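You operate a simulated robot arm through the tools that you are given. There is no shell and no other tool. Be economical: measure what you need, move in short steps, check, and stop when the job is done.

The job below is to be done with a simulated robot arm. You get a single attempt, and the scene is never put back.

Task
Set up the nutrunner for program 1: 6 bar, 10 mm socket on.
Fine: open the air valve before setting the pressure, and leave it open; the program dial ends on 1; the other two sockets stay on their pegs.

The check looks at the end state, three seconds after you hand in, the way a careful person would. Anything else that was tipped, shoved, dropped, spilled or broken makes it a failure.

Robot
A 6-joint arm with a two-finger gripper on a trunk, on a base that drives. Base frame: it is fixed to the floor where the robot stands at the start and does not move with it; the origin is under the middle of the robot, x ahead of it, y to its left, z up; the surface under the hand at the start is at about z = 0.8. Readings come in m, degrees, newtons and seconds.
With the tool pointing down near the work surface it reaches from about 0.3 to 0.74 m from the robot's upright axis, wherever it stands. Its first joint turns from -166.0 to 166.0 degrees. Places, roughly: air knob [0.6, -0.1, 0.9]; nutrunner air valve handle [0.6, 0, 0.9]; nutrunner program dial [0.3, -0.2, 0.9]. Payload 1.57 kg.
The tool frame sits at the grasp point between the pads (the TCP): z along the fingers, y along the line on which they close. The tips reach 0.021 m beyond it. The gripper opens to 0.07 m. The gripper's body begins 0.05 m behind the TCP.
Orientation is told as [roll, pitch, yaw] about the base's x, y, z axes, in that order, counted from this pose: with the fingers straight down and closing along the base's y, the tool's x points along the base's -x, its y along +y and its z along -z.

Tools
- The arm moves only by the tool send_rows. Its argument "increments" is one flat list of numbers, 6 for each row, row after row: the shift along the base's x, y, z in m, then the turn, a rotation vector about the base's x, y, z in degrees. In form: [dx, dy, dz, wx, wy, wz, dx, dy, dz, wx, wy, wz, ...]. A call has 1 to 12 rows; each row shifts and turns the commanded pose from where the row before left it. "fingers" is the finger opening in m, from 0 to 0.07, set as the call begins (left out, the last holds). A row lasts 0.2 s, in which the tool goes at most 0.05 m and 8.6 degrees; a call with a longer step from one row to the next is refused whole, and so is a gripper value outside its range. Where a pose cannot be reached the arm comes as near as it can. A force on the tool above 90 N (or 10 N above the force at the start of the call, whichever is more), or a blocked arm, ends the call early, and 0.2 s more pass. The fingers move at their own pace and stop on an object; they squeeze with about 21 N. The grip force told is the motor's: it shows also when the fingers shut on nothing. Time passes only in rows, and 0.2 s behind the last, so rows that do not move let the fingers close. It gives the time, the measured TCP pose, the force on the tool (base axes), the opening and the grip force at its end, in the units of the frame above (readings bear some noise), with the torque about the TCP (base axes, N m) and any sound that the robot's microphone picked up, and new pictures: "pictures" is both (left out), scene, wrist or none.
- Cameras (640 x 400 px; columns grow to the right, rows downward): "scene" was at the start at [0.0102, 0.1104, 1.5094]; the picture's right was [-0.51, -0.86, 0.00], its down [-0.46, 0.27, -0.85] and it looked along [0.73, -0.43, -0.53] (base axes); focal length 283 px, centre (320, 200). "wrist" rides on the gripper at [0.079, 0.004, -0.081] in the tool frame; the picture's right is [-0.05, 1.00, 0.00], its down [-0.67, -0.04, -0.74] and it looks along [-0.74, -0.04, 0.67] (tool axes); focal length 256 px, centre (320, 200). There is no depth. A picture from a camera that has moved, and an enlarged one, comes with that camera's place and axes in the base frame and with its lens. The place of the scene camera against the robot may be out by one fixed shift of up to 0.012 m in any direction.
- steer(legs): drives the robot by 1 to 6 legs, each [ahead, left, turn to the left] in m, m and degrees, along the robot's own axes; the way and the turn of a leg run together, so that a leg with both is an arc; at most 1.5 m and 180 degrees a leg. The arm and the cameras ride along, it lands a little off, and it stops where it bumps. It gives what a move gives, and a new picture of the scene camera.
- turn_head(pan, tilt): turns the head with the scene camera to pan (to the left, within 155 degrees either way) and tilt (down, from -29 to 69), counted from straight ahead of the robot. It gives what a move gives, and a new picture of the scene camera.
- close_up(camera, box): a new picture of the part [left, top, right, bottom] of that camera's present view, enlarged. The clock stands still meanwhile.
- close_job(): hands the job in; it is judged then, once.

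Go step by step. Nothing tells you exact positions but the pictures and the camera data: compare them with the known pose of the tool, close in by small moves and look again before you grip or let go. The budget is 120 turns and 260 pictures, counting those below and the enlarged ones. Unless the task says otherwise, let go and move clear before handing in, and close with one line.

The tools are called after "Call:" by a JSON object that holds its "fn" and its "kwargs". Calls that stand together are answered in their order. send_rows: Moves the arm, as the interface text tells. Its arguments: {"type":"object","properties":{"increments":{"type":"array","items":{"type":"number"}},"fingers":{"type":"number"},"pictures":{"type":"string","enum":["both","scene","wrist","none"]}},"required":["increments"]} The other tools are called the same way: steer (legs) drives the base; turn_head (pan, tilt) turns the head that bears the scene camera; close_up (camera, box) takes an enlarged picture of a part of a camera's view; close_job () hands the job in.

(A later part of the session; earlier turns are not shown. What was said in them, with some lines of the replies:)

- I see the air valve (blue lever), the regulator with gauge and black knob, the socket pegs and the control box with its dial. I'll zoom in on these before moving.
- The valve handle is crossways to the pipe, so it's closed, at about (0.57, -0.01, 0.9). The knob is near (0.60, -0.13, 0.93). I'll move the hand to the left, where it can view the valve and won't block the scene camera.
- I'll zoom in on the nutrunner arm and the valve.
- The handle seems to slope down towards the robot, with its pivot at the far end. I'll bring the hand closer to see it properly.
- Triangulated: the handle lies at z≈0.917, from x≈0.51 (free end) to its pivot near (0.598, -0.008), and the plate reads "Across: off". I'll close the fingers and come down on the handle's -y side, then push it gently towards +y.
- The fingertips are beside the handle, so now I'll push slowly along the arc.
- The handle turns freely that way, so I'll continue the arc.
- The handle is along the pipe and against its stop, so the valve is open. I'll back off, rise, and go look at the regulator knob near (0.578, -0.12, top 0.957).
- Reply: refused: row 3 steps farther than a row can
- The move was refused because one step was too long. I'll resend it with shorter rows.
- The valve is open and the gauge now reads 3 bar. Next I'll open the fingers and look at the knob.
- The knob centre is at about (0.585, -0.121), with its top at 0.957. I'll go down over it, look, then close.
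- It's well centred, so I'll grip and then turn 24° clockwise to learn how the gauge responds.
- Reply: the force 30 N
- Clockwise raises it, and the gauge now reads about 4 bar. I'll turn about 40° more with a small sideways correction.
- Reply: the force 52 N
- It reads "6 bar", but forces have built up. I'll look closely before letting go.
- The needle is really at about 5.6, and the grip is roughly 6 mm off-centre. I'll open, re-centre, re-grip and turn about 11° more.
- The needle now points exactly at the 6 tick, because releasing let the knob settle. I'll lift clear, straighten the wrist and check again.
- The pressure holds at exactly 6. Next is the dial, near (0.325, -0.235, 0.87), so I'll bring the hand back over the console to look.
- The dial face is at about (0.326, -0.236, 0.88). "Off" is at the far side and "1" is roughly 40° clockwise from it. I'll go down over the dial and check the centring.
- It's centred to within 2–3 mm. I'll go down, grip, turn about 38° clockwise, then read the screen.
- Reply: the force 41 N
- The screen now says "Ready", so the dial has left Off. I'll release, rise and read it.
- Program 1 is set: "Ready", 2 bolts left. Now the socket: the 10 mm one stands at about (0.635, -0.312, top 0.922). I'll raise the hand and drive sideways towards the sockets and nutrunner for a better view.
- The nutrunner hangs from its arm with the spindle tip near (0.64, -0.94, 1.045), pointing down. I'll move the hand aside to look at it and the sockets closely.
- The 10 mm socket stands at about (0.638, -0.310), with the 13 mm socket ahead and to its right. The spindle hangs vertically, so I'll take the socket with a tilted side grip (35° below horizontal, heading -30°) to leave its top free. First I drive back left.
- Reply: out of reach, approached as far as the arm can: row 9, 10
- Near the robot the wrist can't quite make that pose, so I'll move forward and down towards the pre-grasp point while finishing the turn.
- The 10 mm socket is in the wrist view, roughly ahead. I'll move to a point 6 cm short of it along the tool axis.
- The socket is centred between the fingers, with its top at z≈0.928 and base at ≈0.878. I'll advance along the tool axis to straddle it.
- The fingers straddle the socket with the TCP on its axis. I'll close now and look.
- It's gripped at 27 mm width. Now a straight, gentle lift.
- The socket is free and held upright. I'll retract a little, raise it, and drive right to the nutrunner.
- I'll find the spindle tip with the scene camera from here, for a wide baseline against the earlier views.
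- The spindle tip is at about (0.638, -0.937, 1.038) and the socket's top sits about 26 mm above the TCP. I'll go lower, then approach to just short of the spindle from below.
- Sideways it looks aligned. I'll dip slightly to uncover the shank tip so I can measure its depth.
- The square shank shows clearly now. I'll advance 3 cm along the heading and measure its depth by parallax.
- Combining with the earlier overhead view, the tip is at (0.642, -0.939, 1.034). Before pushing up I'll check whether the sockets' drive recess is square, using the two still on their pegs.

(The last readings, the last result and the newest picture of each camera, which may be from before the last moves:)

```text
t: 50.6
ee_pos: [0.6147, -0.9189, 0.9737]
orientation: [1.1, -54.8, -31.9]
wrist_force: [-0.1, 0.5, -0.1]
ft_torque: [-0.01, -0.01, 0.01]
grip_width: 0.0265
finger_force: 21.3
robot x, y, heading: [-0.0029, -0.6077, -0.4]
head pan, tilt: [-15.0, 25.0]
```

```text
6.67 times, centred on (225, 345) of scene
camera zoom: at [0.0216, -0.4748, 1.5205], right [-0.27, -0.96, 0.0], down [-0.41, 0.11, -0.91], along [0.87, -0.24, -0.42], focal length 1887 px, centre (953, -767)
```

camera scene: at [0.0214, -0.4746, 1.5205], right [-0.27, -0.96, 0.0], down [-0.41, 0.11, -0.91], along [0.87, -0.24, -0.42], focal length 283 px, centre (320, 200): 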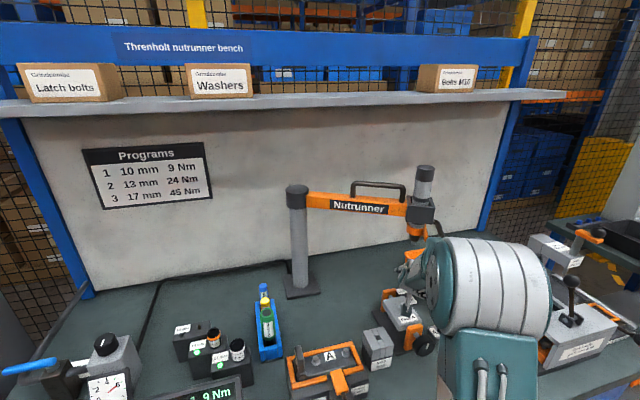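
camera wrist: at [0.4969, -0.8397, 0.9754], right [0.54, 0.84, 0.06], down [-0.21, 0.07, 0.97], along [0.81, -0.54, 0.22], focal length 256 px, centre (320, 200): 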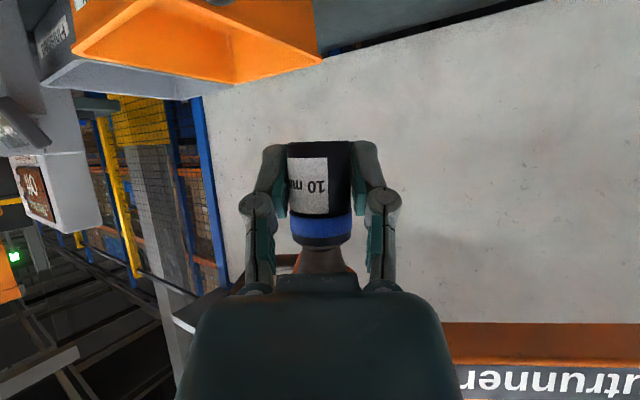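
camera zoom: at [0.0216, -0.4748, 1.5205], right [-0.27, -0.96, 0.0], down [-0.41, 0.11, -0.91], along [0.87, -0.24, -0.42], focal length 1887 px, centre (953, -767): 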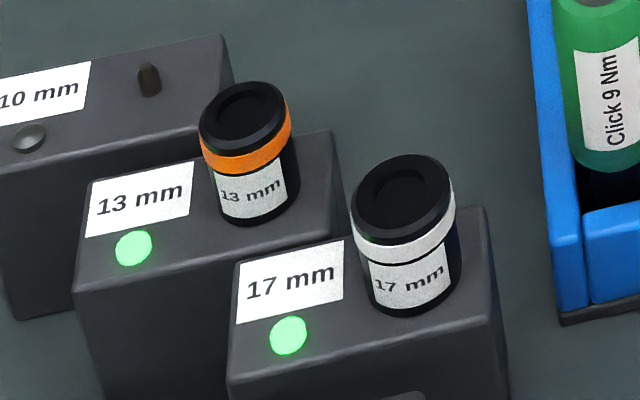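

The recess is round, so the angle doesn't matter. I'll move under the spindle axis and check.

Call:
{"fn": "send_rows", "kwargs": {"increments": [0.014, -0.0095, 0, 0, 0, 0, 0.0135, -0.0093, 0, 0, 0, 0, 0, 0, 0, 0, 0, 0], "pictures": "wrist"}}

Call:
{"fn": "close_up", "kwargs": {"camera": "wrist", "box": [240, 200, 400, 300]}}

Call:
{"fn": "close_up", "kwargs": {"camera": "scene", "box": [370, 180, 470, 290]}}

```text
t: 51.4
ee_pos: [0.6428, -0.9372, 0.9743]
orientation: [1.2, -54.7, -31.9]
wrist_force: [-0.6, -0.4, -1.1]
ft_torque: [-0.02, 0.01, -0.01]
grip_width: 0.0272
finger_force: 20.6
robot x, y, heading: [-0.0023, -0.6053, -0.2]
head pan, tilt: [-15.0, 25.0]
camera wrist: at [0.549, -0.8749, 0.9566], right [0.54, 0.84, 0.06], down [-0.22, 0.07, 0.97], along [0.81, -0.54, 0.22], focal length 256 px, centre (320, 200)
```

wrist: 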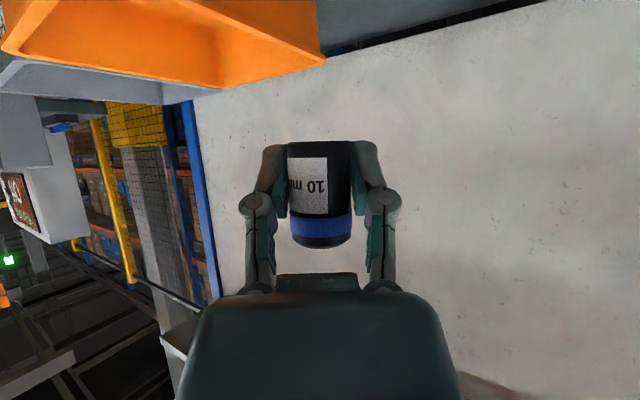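

```text
4.00 times, centred on (320, 250) of wrist
camera zoom: at [0.549, -0.8749, 0.9566], right [0.54, 0.84, 0.06], down [-0.22, 0.07, 0.97], along [0.81, -0.54, 0.22], focal length 1024 px, centre (320, 0)
```

zoom: 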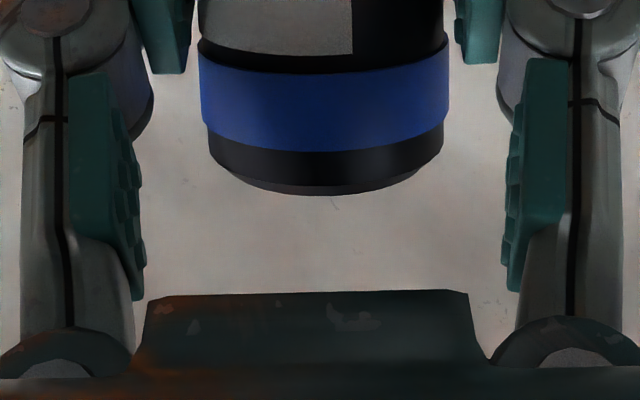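

```text
3.64 times, centred on (420, 235) of scene
camera zoom: at [0.0217, -0.4749, 1.5205], right [-0.27, -0.96, 0.0], down [-0.41, 0.11, -0.91], along [0.87, -0.24, -0.42], focal length 1029 px, centre (-44, 73)
```

zoom: 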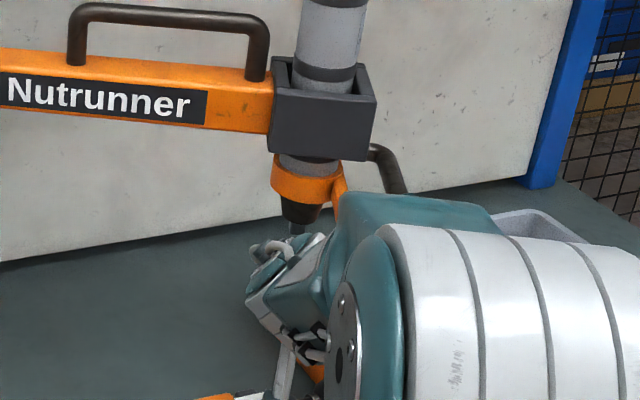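

I'll raise it so the shank tip comes back into view just above the socket.

Call:
{"fn": "send_rows", "kwargs": {"increments": [0, 0, 0.012, 0, 0, 0, 0, 0, 0.013, 0, 0, 0, 0, 0, 0, 0, 0, 0], "pictures": "none"}}

Call:
{"fn": "close_up", "kwargs": {"camera": "wrist", "box": [240, 200, 400, 300]}}

Call:
{"fn": "close_up", "kwargs": {"camera": "scene", "box": [400, 220, 450, 270]}}

```text
t: 52.2
ee_pos: [0.643, -0.9383, 0.9994]
orientation: [1.2, -54.7, -31.9]
wrist_force: [0.1, 0.8, -1.2]
ft_torque: [-0.01, 0.0, 0.0]
grip_width: 0.0269
finger_force: 20.6
robot x, y, heading: [-0.0024, -0.6048, -0.5]
head pan, tilt: [-15.0, 25.0]
```

```text
4.00 times, centred on (320, 250) of wrist
camera zoom: at [0.5489, -0.875, 0.9815], right [0.54, 0.84, 0.06], down [-0.22, 0.07, 0.97], along [0.81, -0.54, 0.22], focal length 1024 px, centre (320, 0)
```

zoom: 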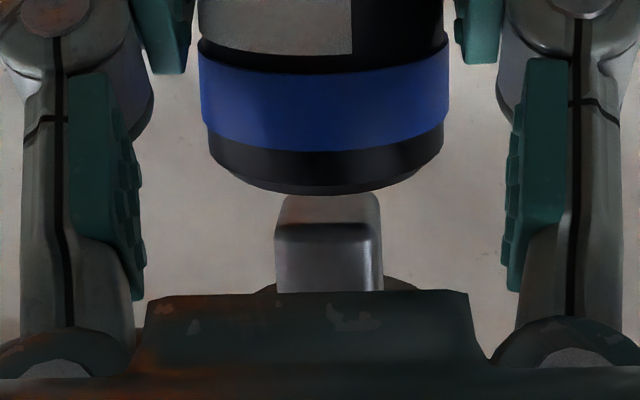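

```text
8.00 times, centred on (425, 245) of scene
camera zoom: at [0.0217, -0.4747, 1.5205], right [-0.27, -0.96, 0.0], down [-0.41, 0.11, -0.91], along [0.87, -0.24, -0.42], focal length 2264 px, centre (-520, -160)
```

zoom: 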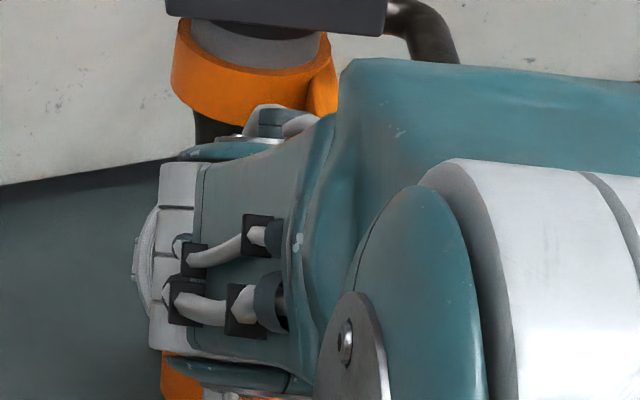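

It's aligned sideways to under 1 mm and within a few mm in depth. I'll nudge 2 mm forward and start raising gently.

Call:
{"fn": "send_rows", "kwargs": {"increments": [0.0015, -0.001, 0.004, 0, 0, 0, 0, 0, 0.004, 0, 0, 0, 0, 0, 0.004, 0, 0, 0, 0, 0, 0.003, 0, 0, 0], "pictures": "none"}}

Call:
{"fn": "close_up", "kwargs": {"camera": "wrist", "box": [240, 200, 400, 300]}}

```text
t: 53.2
ee_pos: [0.6446, -0.9374, 1.0129]
orientation: [1.0, -54.4, -31.7]
wrist_force: [2.9, 6.7, -24.2]
ft_torque: [-0.53, 0.15, -0.44]
grip_width: 0.0272
finger_force: 20.4
robot x, y, heading: [-0.0034, -0.6038, -0.3]
head pan, tilt: [-15.0, 25.0]
```

```text
4.00 times, centred on (320, 250) of wrist
camera zoom: at [0.5504, -0.8747, 0.9947], right [0.54, 0.84, 0.05], down [-0.21, 0.07, 0.97], along [0.82, -0.54, 0.22], focal length 1024 px, centre (320, 0)
```

zoom: 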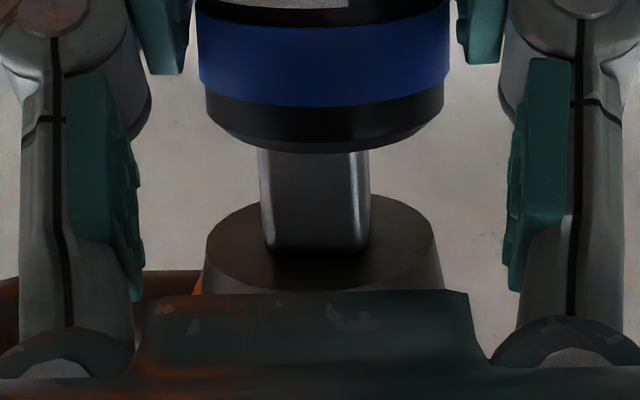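

The shank met the socket's rim and the socket slid about 4 mm down in the grip. By my geometry the shank is 3–4 mm further forward, so I'll lower, shift forward and look.

Call:
{"fn": "send_rows", "kwargs": {"increments": [0, 0, -0.008, 0, 0, 0, 0.003, -0.002, 0, 0, 0, 0, 0, 0, 0, 0, 0, 0], "pictures": "none"}}

Call:
{"fn": "close_up", "kwargs": {"camera": "wrist", "box": [240, 180, 400, 280]}}

```text
t: 54.0
ee_pos: [0.647, -0.9404, 1.0079]
orientation: [1.2, -54.7, -31.9]
wrist_force: [0.2, 5.1, 3.6]
ft_torque: [0.12, 0.02, -0.07]
grip_width: 0.0266
finger_force: 20.8
robot x, y, heading: [-0.0021, -0.6036, -0.5]
head pan, tilt: [-15.0, 25.0]
```

```text
4.00 times, centred on (320, 230) of wrist
camera zoom: at [0.5535, -0.8764, 0.9902], right [0.54, 0.84, 0.06], down [-0.22, 0.08, 0.97], along [0.81, -0.54, 0.22], focal length 1024 px, centre (320, 80)
```

zoom: 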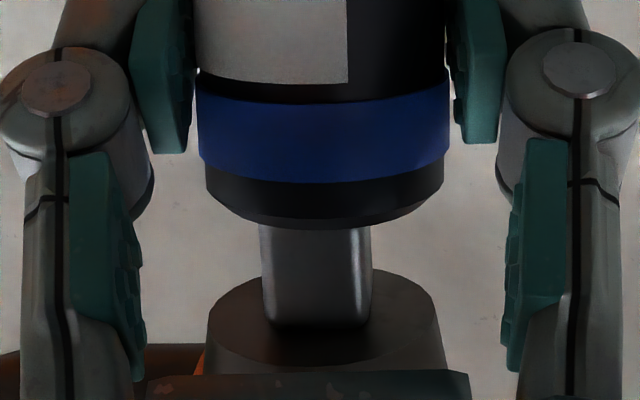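

The view hardly changed, so the shank may still be touching the rim. I'll lower another 6 mm to open a clear gap and judge the alignment.

Call:
{"fn": "send_rows", "kwargs": {"increments": [0, 0, -0.006, 0, 0, 0, 0, 0, 0, 0, 0, 0, 0, 0, 0, 0, 0, 0], "pictures": "none"}}

Call:
{"fn": "close_up", "kwargs": {"camera": "wrist", "box": [240, 180, 400, 280]}}

Call:
{"fn": "close_up", "kwargs": {"camera": "scene", "box": [370, 160, 470, 260]}}

```text
t: 54.8
ee_pos: [0.6471, -0.9402, 1.0007]
orientation: [1.1, -54.7, -31.9]
wrist_force: [0.1, 4.0, 4.1]
ft_torque: [0.07, 0.06, -0.11]
grip_width: 0.0269
finger_force: 21.3
robot x, y, heading: [-0.0034, -0.6079, -0.3]
head pan, tilt: [-15.0, 25.0]
```

```text
4.00 times, centred on (320, 230) of wrist
camera zoom: at [0.5535, -0.8764, 0.9829], right [0.54, 0.84, 0.05], down [-0.22, 0.07, 0.97], along [0.81, -0.54, 0.22], focal length 1024 px, centre (320, 80)
```

zoom: 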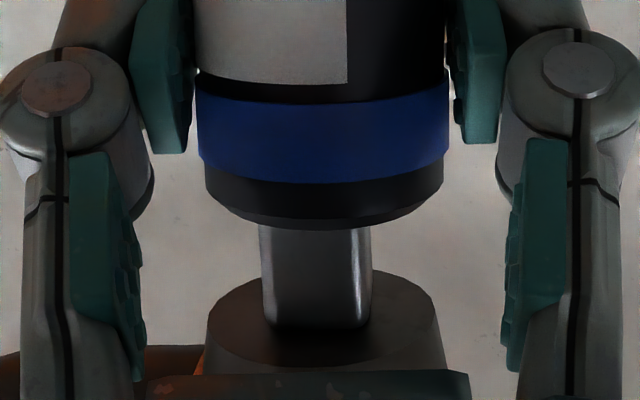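

```text
4.00 times, centred on (420, 210) of scene
camera zoom: at [0.0212, -0.4734, 1.5204], right [-0.27, -0.96, 0.0], down [-0.41, 0.11, -0.91], along [0.87, -0.24, -0.42], focal length 1132 px, centre (-80, 160)
```

zoom: 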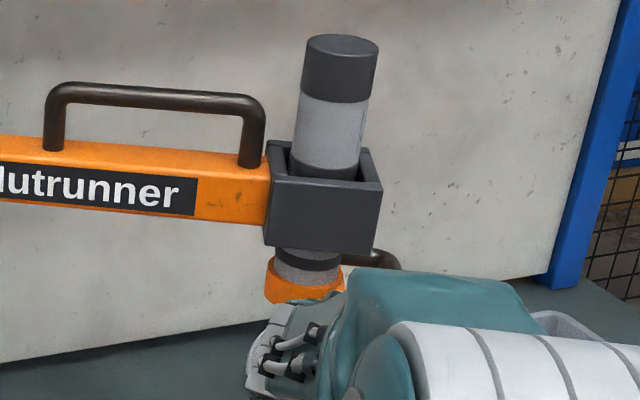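

The nutrunner is following my hand down in its slide, so the socket is latched on the spindle. I'll go back up to unload it before letting go.

Call:
{"fn": "send_rows", "kwargs": {"increments": [-0.0015, 0.001, 0.004, 0, 0, 0, -0.0015, 0.001, 0.004, 0, 0, 0, 0, 0, 0.002, 0, 0, 0, 0, 0, 0, 0, 0, 0], "pictures": "none"}}

Call:
{"fn": "close_up", "kwargs": {"camera": "scene", "box": [370, 160, 470, 260]}}

Call:
{"fn": "close_up", "kwargs": {"camera": "wrist", "box": [240, 180, 400, 280]}}

```text
t: 55.8
ee_pos: [0.6447, -0.9383, 1.0108]
orientation: [1.1, -54.7, -31.8]
wrist_force: [4.3, 3.9, 2.5]
ft_torque: [-0.52, 0.43, -0.48]
grip_width: 0.0272
finger_force: 20.9
robot x, y, heading: [0.0031, -0.6033, -0.4]
head pan, tilt: [-15.0, 25.0]
```

```text
4.00 times, centred on (420, 210) of scene
camera zoom: at [0.0217, -0.4734, 1.5204], right [-0.27, -0.96, 0.0], down [-0.41, 0.11, -0.91], along [0.87, -0.24, -0.42], focal length 1132 px, centre (-80, 160)
```

zoom: 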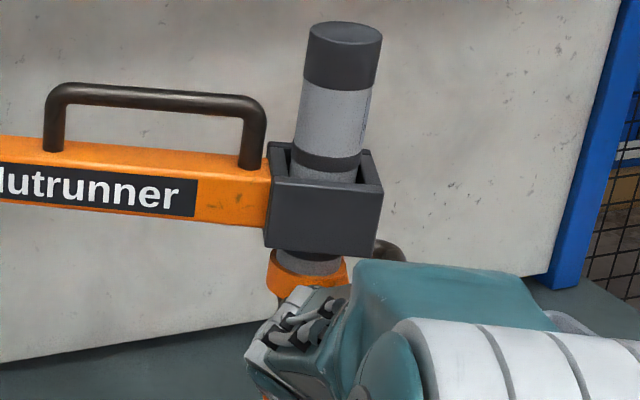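

```text
4.00 times, centred on (320, 230) of wrist
camera zoom: at [0.5506, -0.8748, 0.9929], right [0.54, 0.84, 0.05], down [-0.22, 0.07, 0.97], along [0.81, -0.54, 0.22], focal length 1024 px, centre (320, 80)
```

zoom: 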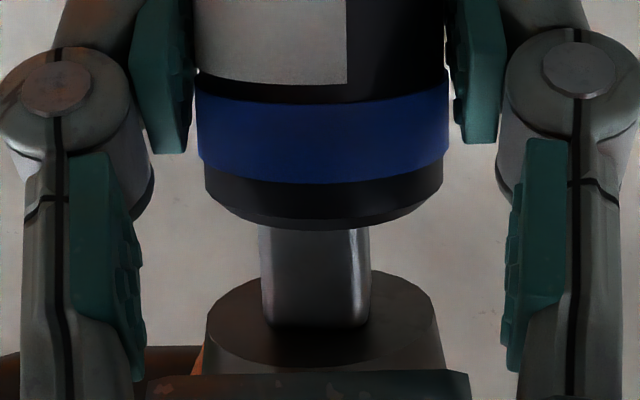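

It's coupled, but a fair amount of shank still shows. I'll push up a few millimetres more against the slide's end to make sure it's fully seated.

Call:
{"fn": "send_rows", "kwargs": {"increments": [0, 0, 0.004, 0, 0, 0, 0, 0, 0.003, 0, 0, 0, 0, 0, 0.003, 0, 0, 0, 0, 0, 0, 0, 0, 0], "pictures": "none"}}

Call:
{"fn": "close_up", "kwargs": {"camera": "wrist", "box": [240, 180, 400, 280]}}

Call:
{"fn": "close_up", "kwargs": {"camera": "scene", "box": [370, 160, 470, 260]}}

```text
t: 56.8
ee_pos: [0.6429, -0.9377, 1.0167]
orientation: [1.2, -54.4, -31.9]
wrist_force: [3.9, 6.5, -33.2]
ft_torque: [-0.7, -0.88, -0.5]
grip_width: 0.0262
finger_force: 21.1
robot x, y, heading: [-0.0016, -0.6044, -0.4]
head pan, tilt: [-15.0, 25.0]
```

```text
4.00 times, centred on (320, 230) of wrist
camera zoom: at [0.5507, -0.8747, 0.9996], right [0.54, 0.84, 0.06], down [-0.21, 0.07, 0.98], along [0.82, -0.54, 0.21], focal length 1024 px, centre (320, 80)
```

zoom: 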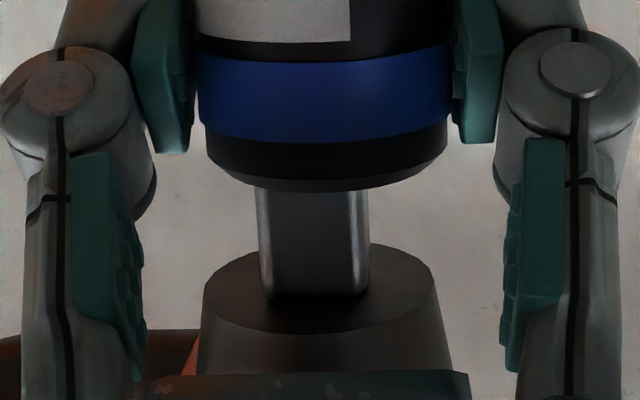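

```text
4.00 times, centred on (420, 210) of scene
camera zoom: at [0.0245, -0.4752, 1.5204], right [-0.27, -0.96, 0.0], down [-0.41, 0.11, -0.9], along [0.87, -0.24, -0.43], focal length 1132 px, centre (-80, 160)
```

zoom: 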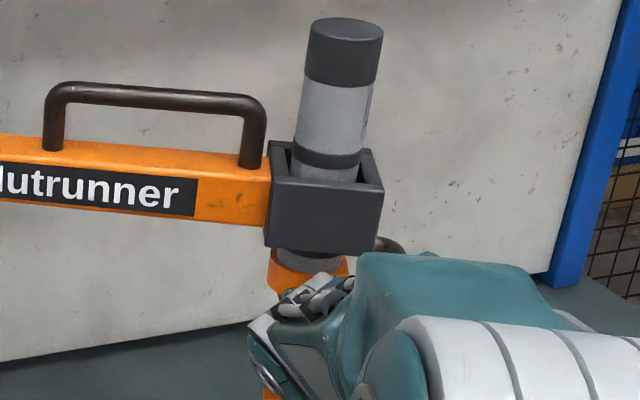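

The shank-to-socket relation stayed rigid while the socket slid in the grip, so it's latched and the slide is at its top. I'll relieve the load, open, and watch.

Call:
{"fn": "send_rows", "kwargs": {"increments": [0, 0, -0.003, 0, 0, 0, 0, 0, 0, 0, 0, 0], "pictures": "none"}}

Call:
{"fn": "send_rows", "kwargs": {"increments": [0, 0, 0, 0, 0, 0, 0, 0, 0, 0, 0, 0, 0, 0, 0, 0, 0, 0], "fingers": 0.045, "pictures": "wrist"}}

Call:
{"fn": "close_up", "kwargs": {"camera": "wrist", "box": [240, 130, 400, 280]}}

```text
t: 57.4
ee_pos: [0.6444, -0.9373, 1.0167]
orientation: [1.2, -54.6, -31.9]
wrist_force: [4.5, 5.8, -23.5]
ft_torque: [-0.68, -0.11, -0.55]
grip_width: 0.0262
finger_force: 20.8
robot x, y, heading: [-0.0005, -0.6076, -0.5]
head pan, tilt: [-15.0, 25.0]
```

```text
t: 58.2
ee_pos: [0.6444, -0.9386, 1.0167]
orientation: [1.2, -54.7, -31.8]
wrist_force: [3.0, 6.3, -23.4]
ft_torque: [-0.62, -1.0, -0.34]
grip_width: 0.045
finger_force: 0.0
robot x, y, heading: [-0.0008, -0.6076, -0.5]
head pan, tilt: [-15.0, 25.0]
camera wrist: at [0.5509, -0.875, 0.9996], right [0.54, 0.84, 0.06], down [-0.21, 0.07, 0.97], along [0.81, -0.54, 0.22], focal length 256 px, centre (320, 200)
```

wrist: 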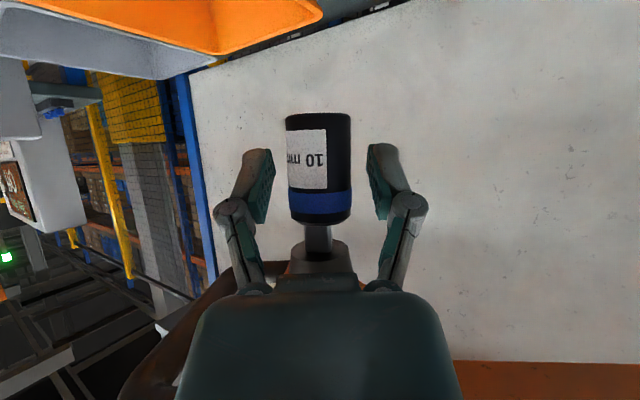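

```text
2.67 times, centred on (320, 205) of wrist
camera zoom: at [0.5509, -0.875, 0.9996], right [0.54, 0.84, 0.06], down [-0.21, 0.07, 0.97], along [0.81, -0.54, 0.22], focal length 683 px, centre (320, 187)
```

zoom: 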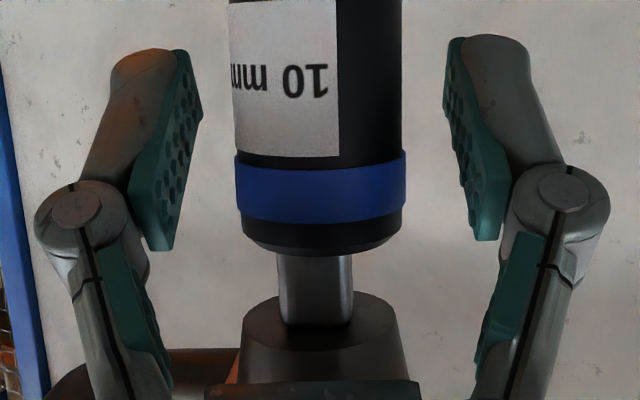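

The socket stays on. The remaining upward load means part of the hand is touching the nutrunner, so I'll lower gently, then back out horizontally.

Call:
{"fn": "send_rows", "kwargs": {"increments": [0, 0, -0.005, 0, 0, 0, 0, 0, -0.006, 0, 0, 0, 0, 0, 0, 0, 0, 0], "pictures": "none"}}

Call:
{"fn": "close_up", "kwargs": {"camera": "wrist", "box": [240, 130, 400, 280]}}

Call:
{"fn": "close_up", "kwargs": {"camera": "scene", "box": [370, 160, 470, 260]}}

```text
t: 59.0
ee_pos: [0.645, -0.9372, 1.0092]
orientation: [1.1, -54.9, -31.8]
wrist_force: [3.7, 5.5, 5.3]
ft_torque: [-0.4, 0.48, -0.35]
grip_width: 0.045
finger_force: 0.1
robot x, y, heading: [-0.0015, -0.6065, -0.4]
head pan, tilt: [-15.0, 25.0]
```

```text
2.67 times, centred on (320, 205) of wrist
camera zoom: at [0.5505, -0.8748, 0.9904], right [0.54, 0.84, 0.05], down [-0.22, 0.08, 0.97], along [0.81, -0.54, 0.22], focal length 683 px, centre (320, 187)
```

zoom: 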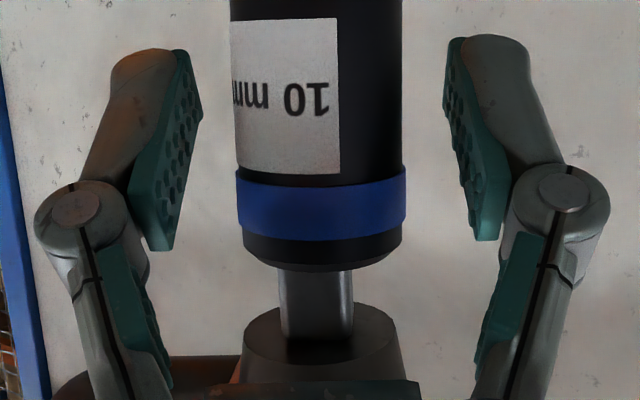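

```text
4.00 times, centred on (420, 210) of scene
camera zoom: at [0.0215, -0.4729, 1.5204], right [-0.27, -0.96, 0.0], down [-0.41, 0.11, -0.91], along [0.87, -0.24, -0.42], focal length 1132 px, centre (-80, 160)
```

zoom: 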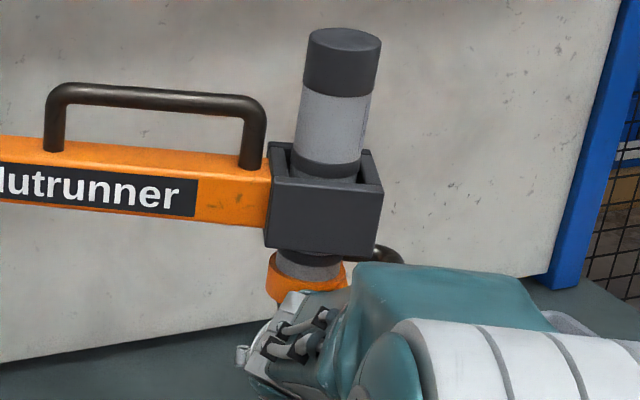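

The nutrunner is still following the hand, so something is hooked, probably the D-handle against my hand. I'll look before moving further.

Call:
{"fn": "close_up", "kwargs": {"camera": "wrist", "box": [60, 200, 480, 400]}}

Call:
{"fn": "turn_head", "kwargs": {"pan": -45, "tilt": 28}}

Call:
{"fn": "close_up", "kwargs": {"camera": "scene", "box": [200, 120, 340, 260]}}

```text
1.52 times, centred on (270, 300) of wrist
camera zoom: at [0.5505, -0.8748, 0.9904], right [0.54, 0.84, 0.05], down [-0.22, 0.08, 0.97], along [0.81, -0.54, 0.22], focal length 390 px, centre (396, 48)
```

zoom: 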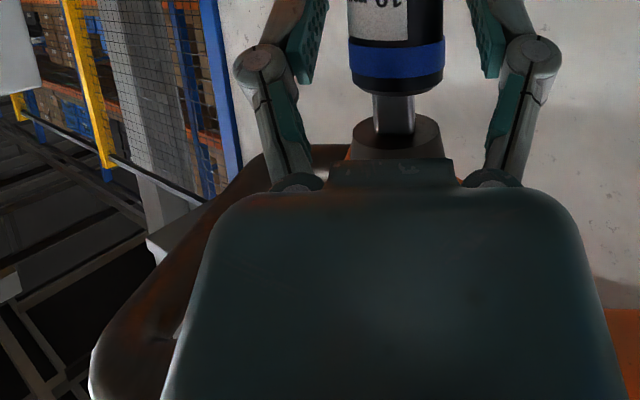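

```text
t: 60.0
ee_pos: [0.6441, -0.9381, 1.0076]
orientation: [1.1, -54.7, -31.8]
wrist_force: [4.0, 5.8, 4.5]
ft_torque: [-0.44, 0.48, -0.32]
grip_width: 0.0453
finger_force: 0.0
robot x, y, heading: [-0.0031, -0.6045, -0.6]
head pan, tilt: [-45.0, 28.0]
camera scene: at [-0.0032, -0.5134, 1.5156], right [-0.71, -0.7, 0.0], down [-0.33, 0.33, -0.88], along [0.62, -0.63, -0.47], focal length 283 px, centre (320, 200)
```

scene: 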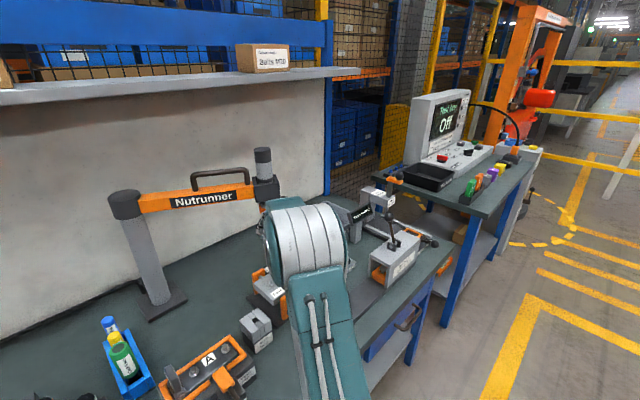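

```text
2.86 times, centred on (270, 190) of scene
camera zoom: at [-0.0032, -0.5134, 1.5156], right [-0.71, -0.7, 0.0], down [-0.33, 0.33, -0.88], along [0.62, -0.63, -0.47], focal length 809 px, centre (463, 229)
```

zoom: 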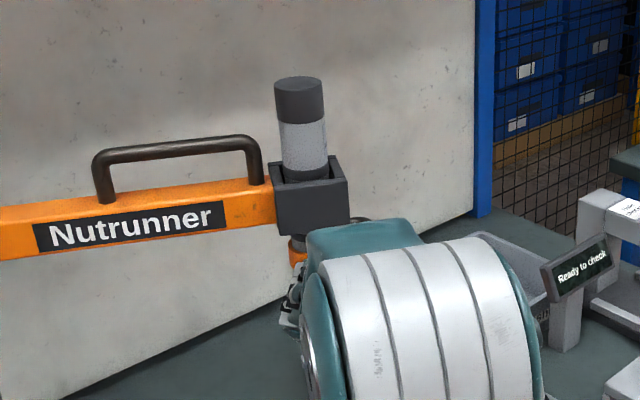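

The D-handle presses the left side of the hand, about 7 N sideways, and friction drags the nutrunner along. I'll open wider and shift the hand right, away from the handle.

Call:
{"fn": "send_rows", "kwargs": {"increments": [0, 0, 0, 0, 0, 0, 0.0022, 0.0034, 0, 0, 0, 0, 0.0022, 0.0034, 0, 0, 0, 0, 0, 0, 0, 0, 0, 0], "fingers": 0.065, "pictures": "wrist"}}

```text
t: 61.0
ee_pos: [0.6482, -0.9316, 1.0074]
orientation: [1.3, -54.6, -31.8]
wrist_force: [-0.5, 0.4, 0.7]
ft_torque: [-0.01, 0.0, -0.01]
grip_width: 0.065
finger_force: 0.0
robot x, y, heading: [-0.0039, -0.6057, -0.5]
head pan, tilt: [-45.0, 28.0]
camera wrist: at [0.5546, -0.8692, 0.9893], right [0.54, 0.84, 0.06], down [-0.21, 0.07, 0.97], along [0.81, -0.54, 0.22], focal length 256 px, centre (320, 200)
```

wrist: 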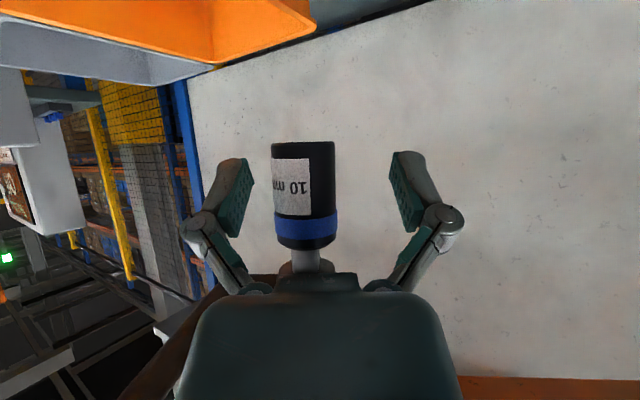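

The contact is gone (forces ~0) and the socket hangs on the spindle. I'll lower, then back straight out.

Call:
{"fn": "send_rows", "kwargs": {"increments": [0, 0, -0.015, 0, 0, 0, 0, 0, -0.015, 0, 0, 0, -0.017, 0.0106, 0, 0, 0, 0, -0.025, 0.0155, 0, 0, 0, 0, -0.034, 0.021, 0, 0, 0, 0, -0.034, 0.021, 0, 0, 0, 0], "pictures": "both"}}

Call:
{"fn": "close_up", "kwargs": {"camera": "wrist", "box": [200, 140, 400, 300]}}

Call:
{"fn": "close_up", "kwargs": {"camera": "scene", "box": [220, 130, 320, 260]}}

```text
t: 62.4
ee_pos: [0.5377, -0.8637, 0.9784]
orientation: [1.0, -54.6, -31.8]
wrist_force: [0.3, 0.6, -0.8]
ft_torque: [-0.03, -0.01, 0.01]
grip_width: 0.0653
finger_force: 0.1
robot x, y, heading: [-0.0009, -0.6053, -0.6]
head pan, tilt: [-45.0, 28.0]
camera scene: at [-0.0038, -0.5139, 1.5157], right [-0.71, -0.7, 0.0], down [-0.33, 0.33, -0.88], along [0.62, -0.63, -0.47], focal length 283 px, centre (320, 200)
camera wrist: at [0.4443, -0.801, 0.9594], right [0.54, 0.84, 0.05], down [-0.22, 0.07, 0.97], along [0.81, -0.54, 0.22], focal length 256 px, centre (320, 200)
```

scene: 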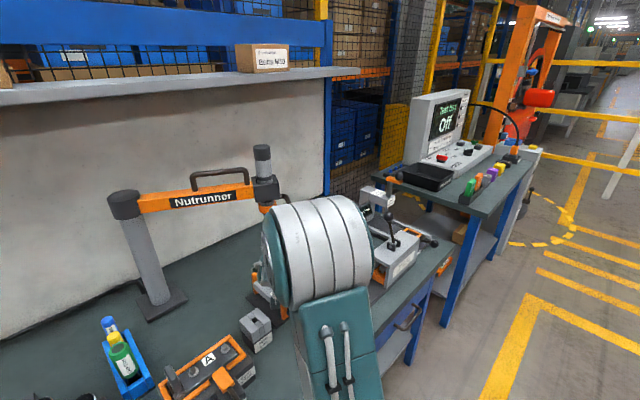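
wrist: 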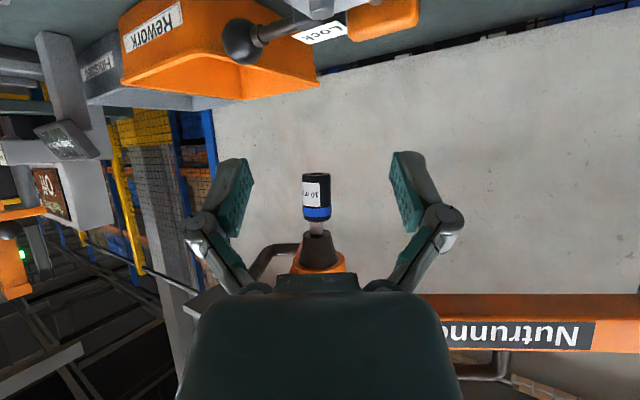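

```text
2.50 times, centred on (300, 220) of wrist
camera zoom: at [0.4443, -0.801, 0.9594], right [0.54, 0.84, 0.05], down [-0.22, 0.07, 0.97], along [0.81, -0.54, 0.22], focal length 640 px, centre (370, 150)
```

zoom: 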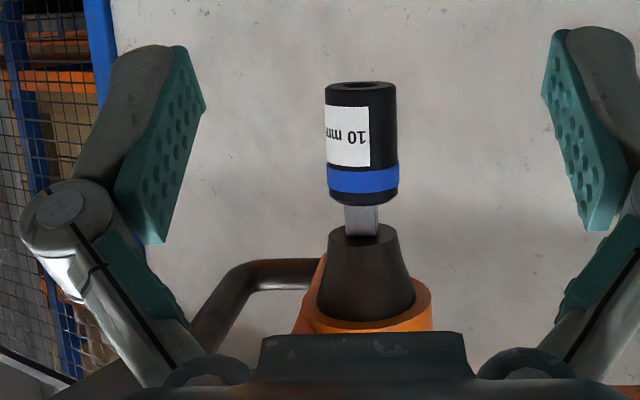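

```text
3.08 times, centred on (270, 195) of scene
camera zoom: at [-0.0038, -0.5139, 1.5157], right [-0.71, -0.7, 0.0], down [-0.33, 0.33, -0.88], along [0.62, -0.63, -0.47], focal length 871 px, centre (474, 215)
```

zoom: 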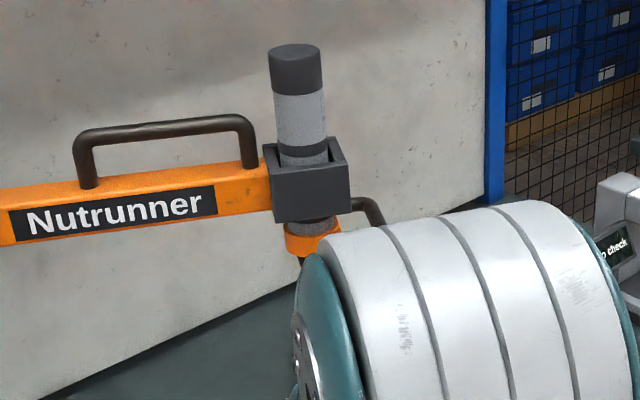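

The 10 mm socket hangs straight on the spindle and the nutrunner has returned to its height. I'll retract and drive back to re-check the gauge, screen, dial and the other sockets.

Call:
{"fn": "send_rows", "kwargs": {"increments": [-0.03, 0.015, 0.02, 0, 0, 0, -0.03, 0.015, 0.03, 0, 0, 0, -0.01, 0.015, 0.035, 0, 0, 0], "pictures": "none"}}

Call:
{"fn": "steer", "kwargs": {"legs": [[0, 0.25, 0]]}}

Call:
{"fn": "turn_head", "kwargs": {"pan": 5, "tilt": 35}}

Call:
{"fn": "turn_head", "kwargs": {"pan": -35, "tilt": 25}}

Call:
{"fn": "close_up", "kwargs": {"camera": "scene", "box": [250, 120, 390, 250]}}

```text
t: 63.2
ee_pos: [0.4661, -0.8169, 1.0625]
orientation: [1.2, -54.8, -31.7]
wrist_force: [1.3, 0.3, 0.1]
ft_torque: [-0.03, -0.01, -0.03]
grip_width: 0.0651
finger_force: 0.1
robot x, y, heading: [-0.0023, -0.6075, -0.5]
head pan, tilt: [-45.0, 28.0]
```

```text
t: 65.0
ee_pos: [0.4694, -0.5741, 1.0601]
orientation: [1.6, -54.5, -32.1]
wrist_force: [-0.4, -1.4, 0.2]
ft_torque: [0.05, 0.05, 0.05]
grip_width: 0.0649
finger_force: 0.0
robot x, y, heading: [0.0001, -0.3522, -0.5]
head pan, tilt: [-45.0, 28.0]
camera scene: at [-0.0027, -0.2743, 1.5162], right [-0.71, -0.7, 0.0], down [-0.33, 0.34, -0.88], along [0.62, -0.62, -0.47], focal length 283 px, centre (320, 200)
```

scene: 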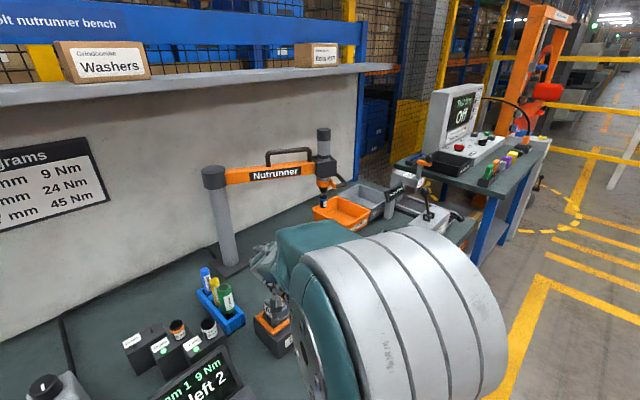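

```text
t: 66.2
ee_pos: [0.4689, -0.5663, 1.0621]
orientation: [1.0, -54.7, -31.7]
wrist_force: [-1.4, 0.2, -0.8]
ft_torque: [-0.03, 0.0, -0.03]
grip_width: 0.0648
finger_force: 0.1
robot x, y, heading: [-0.002, -0.3546, -0.4]
head pan, tilt: [5.0, 35.0]
camera scene: at [0.021, -0.1905, 1.5046], right [0.08, -1.0, 0.0], down [-0.57, -0.05, -0.82], along [0.82, 0.07, -0.57], focal length 283 px, centre (320, 200)
```

scene: 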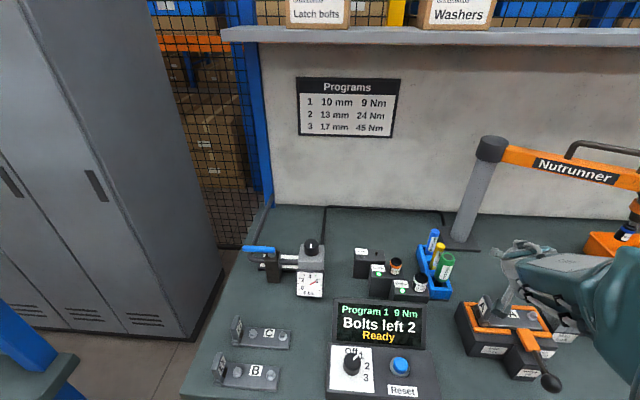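

```text
t: 67.2
ee_pos: [0.4679, -0.5671, 1.0622]
orientation: [1.0, -54.7, -31.6]
wrist_force: [-1.2, -1.4, 0.2]
ft_torque: [-0.03, 0.01, 0.01]
grip_width: 0.0651
finger_force: 0.0
robot x, y, heading: [0.0006, -0.3573, -0.3]
head pan, tilt: [-35.0, 25.0]
camera scene: at [0.0085, -0.2523, 1.5205], right [-0.58, -0.82, 0.0], down [-0.35, 0.24, -0.91], along [0.74, -0.52, -0.42], focal length 283 px, centre (320, 200)
```

scene: 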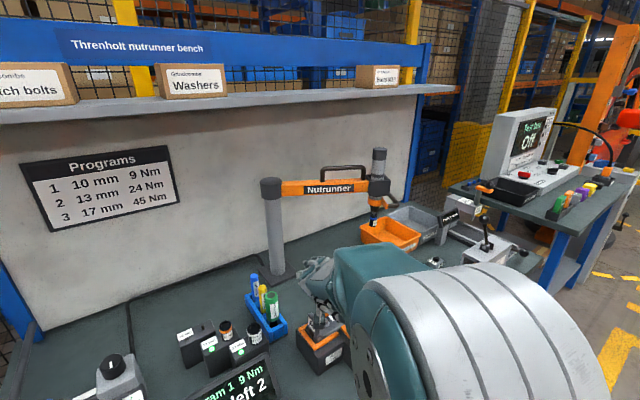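

```text
3.08 times, centred on (320, 185) of scene
camera zoom: at [0.0085, -0.2523, 1.5205], right [-0.58, -0.82, 0.0], down [-0.35, 0.24, -0.91], along [0.74, -0.52, -0.42], focal length 871 px, centre (320, 246)
```

zoom: 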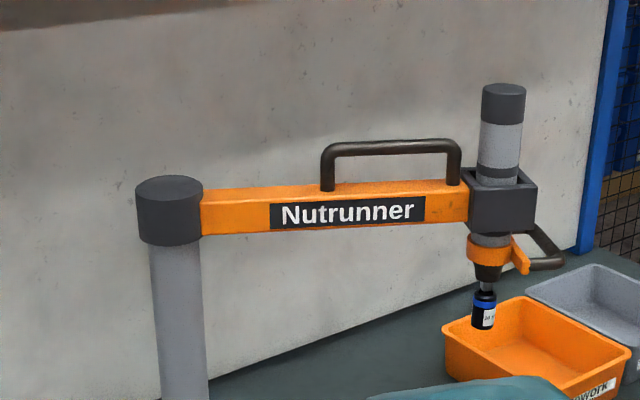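

The socket is on, program 1 shows "Ready", and the other sockets are on their pegs. One last zoom on the gauge, dial and valve.

Call:
{"fn": "turn_head", "kwargs": {"pan": 5, "tilt": 35}}

Call:
{"fn": "close_up", "kwargs": {"camera": "scene", "box": [235, 230, 335, 310]}}

Call:
{"fn": "close_up", "kwargs": {"camera": "scene", "box": [325, 220, 465, 400]}}

```text
t: 68.3
ee_pos: [0.4695, -0.5652, 1.0606]
orientation: [1.0, -54.7, -31.5]
wrist_force: [-0.6, -0.4, 0.1]
ft_torque: [-0.01, -0.01, 0.02]
grip_width: 0.0652
finger_force: 0.0
robot x, y, heading: [-0.0026, -0.3608, -0.4]
head pan, tilt: [5.0, 35.0]
camera scene: at [0.021, -0.1919, 1.5047], right [0.08, -1.0, 0.0], down [-0.57, -0.05, -0.82], along [0.82, 0.07, -0.57], focal length 283 px, centre (320, 200)
```

scene: 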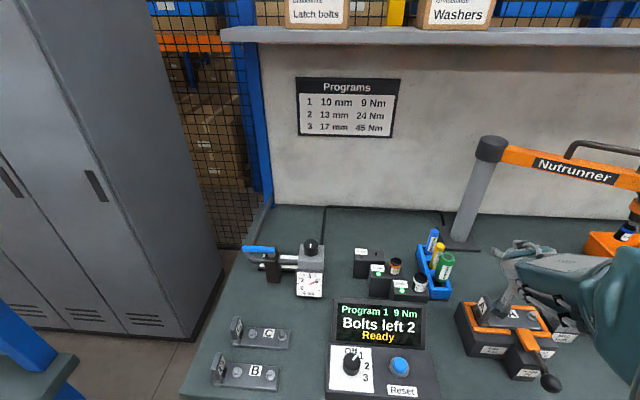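

```text
5.00 times, centred on (285, 270) of scene
camera zoom: at [0.021, -0.1919, 1.5047], right [0.08, -1.0, 0.0], down [-0.57, -0.05, -0.82], along [0.82, 0.07, -0.57], focal length 1415 px, centre (495, -150)
```

zoom: 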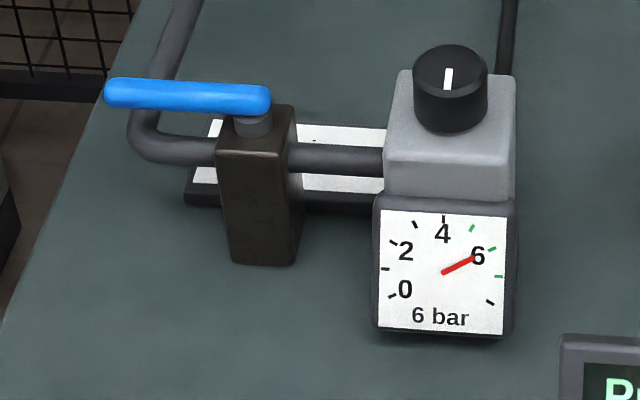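

```text
2.22 times, centred on (395, 310) of scene
camera zoom: at [0.021, -0.1919, 1.5047], right [0.08, -1.0, 0.0], down [-0.57, -0.05, -0.82], along [0.82, 0.07, -0.57], focal length 629 px, centre (153, -44)
```

zoom: 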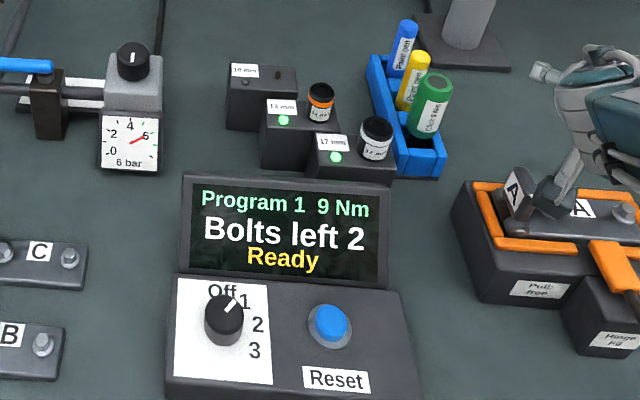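

Everything checks out: valve open, gauge on 6 bar, dial on 1 ("Ready"), 10 mm socket on the spindle and the other two on their pegs. The hand is clear, so I'm handing in.

Call:
{"fn": "close_job", "kwargs": {}}

```text
The job is handed in.
```

The nutrunner is set up for program 1: I opened the air valve first and left it open, the pressure reads 6 bar, the dial is on 1, and the 10 mm socket is on. About 12 mm of the drive shank still shows above the socket. It didn't move when I pushed up on it, and it stayed on after I let go.
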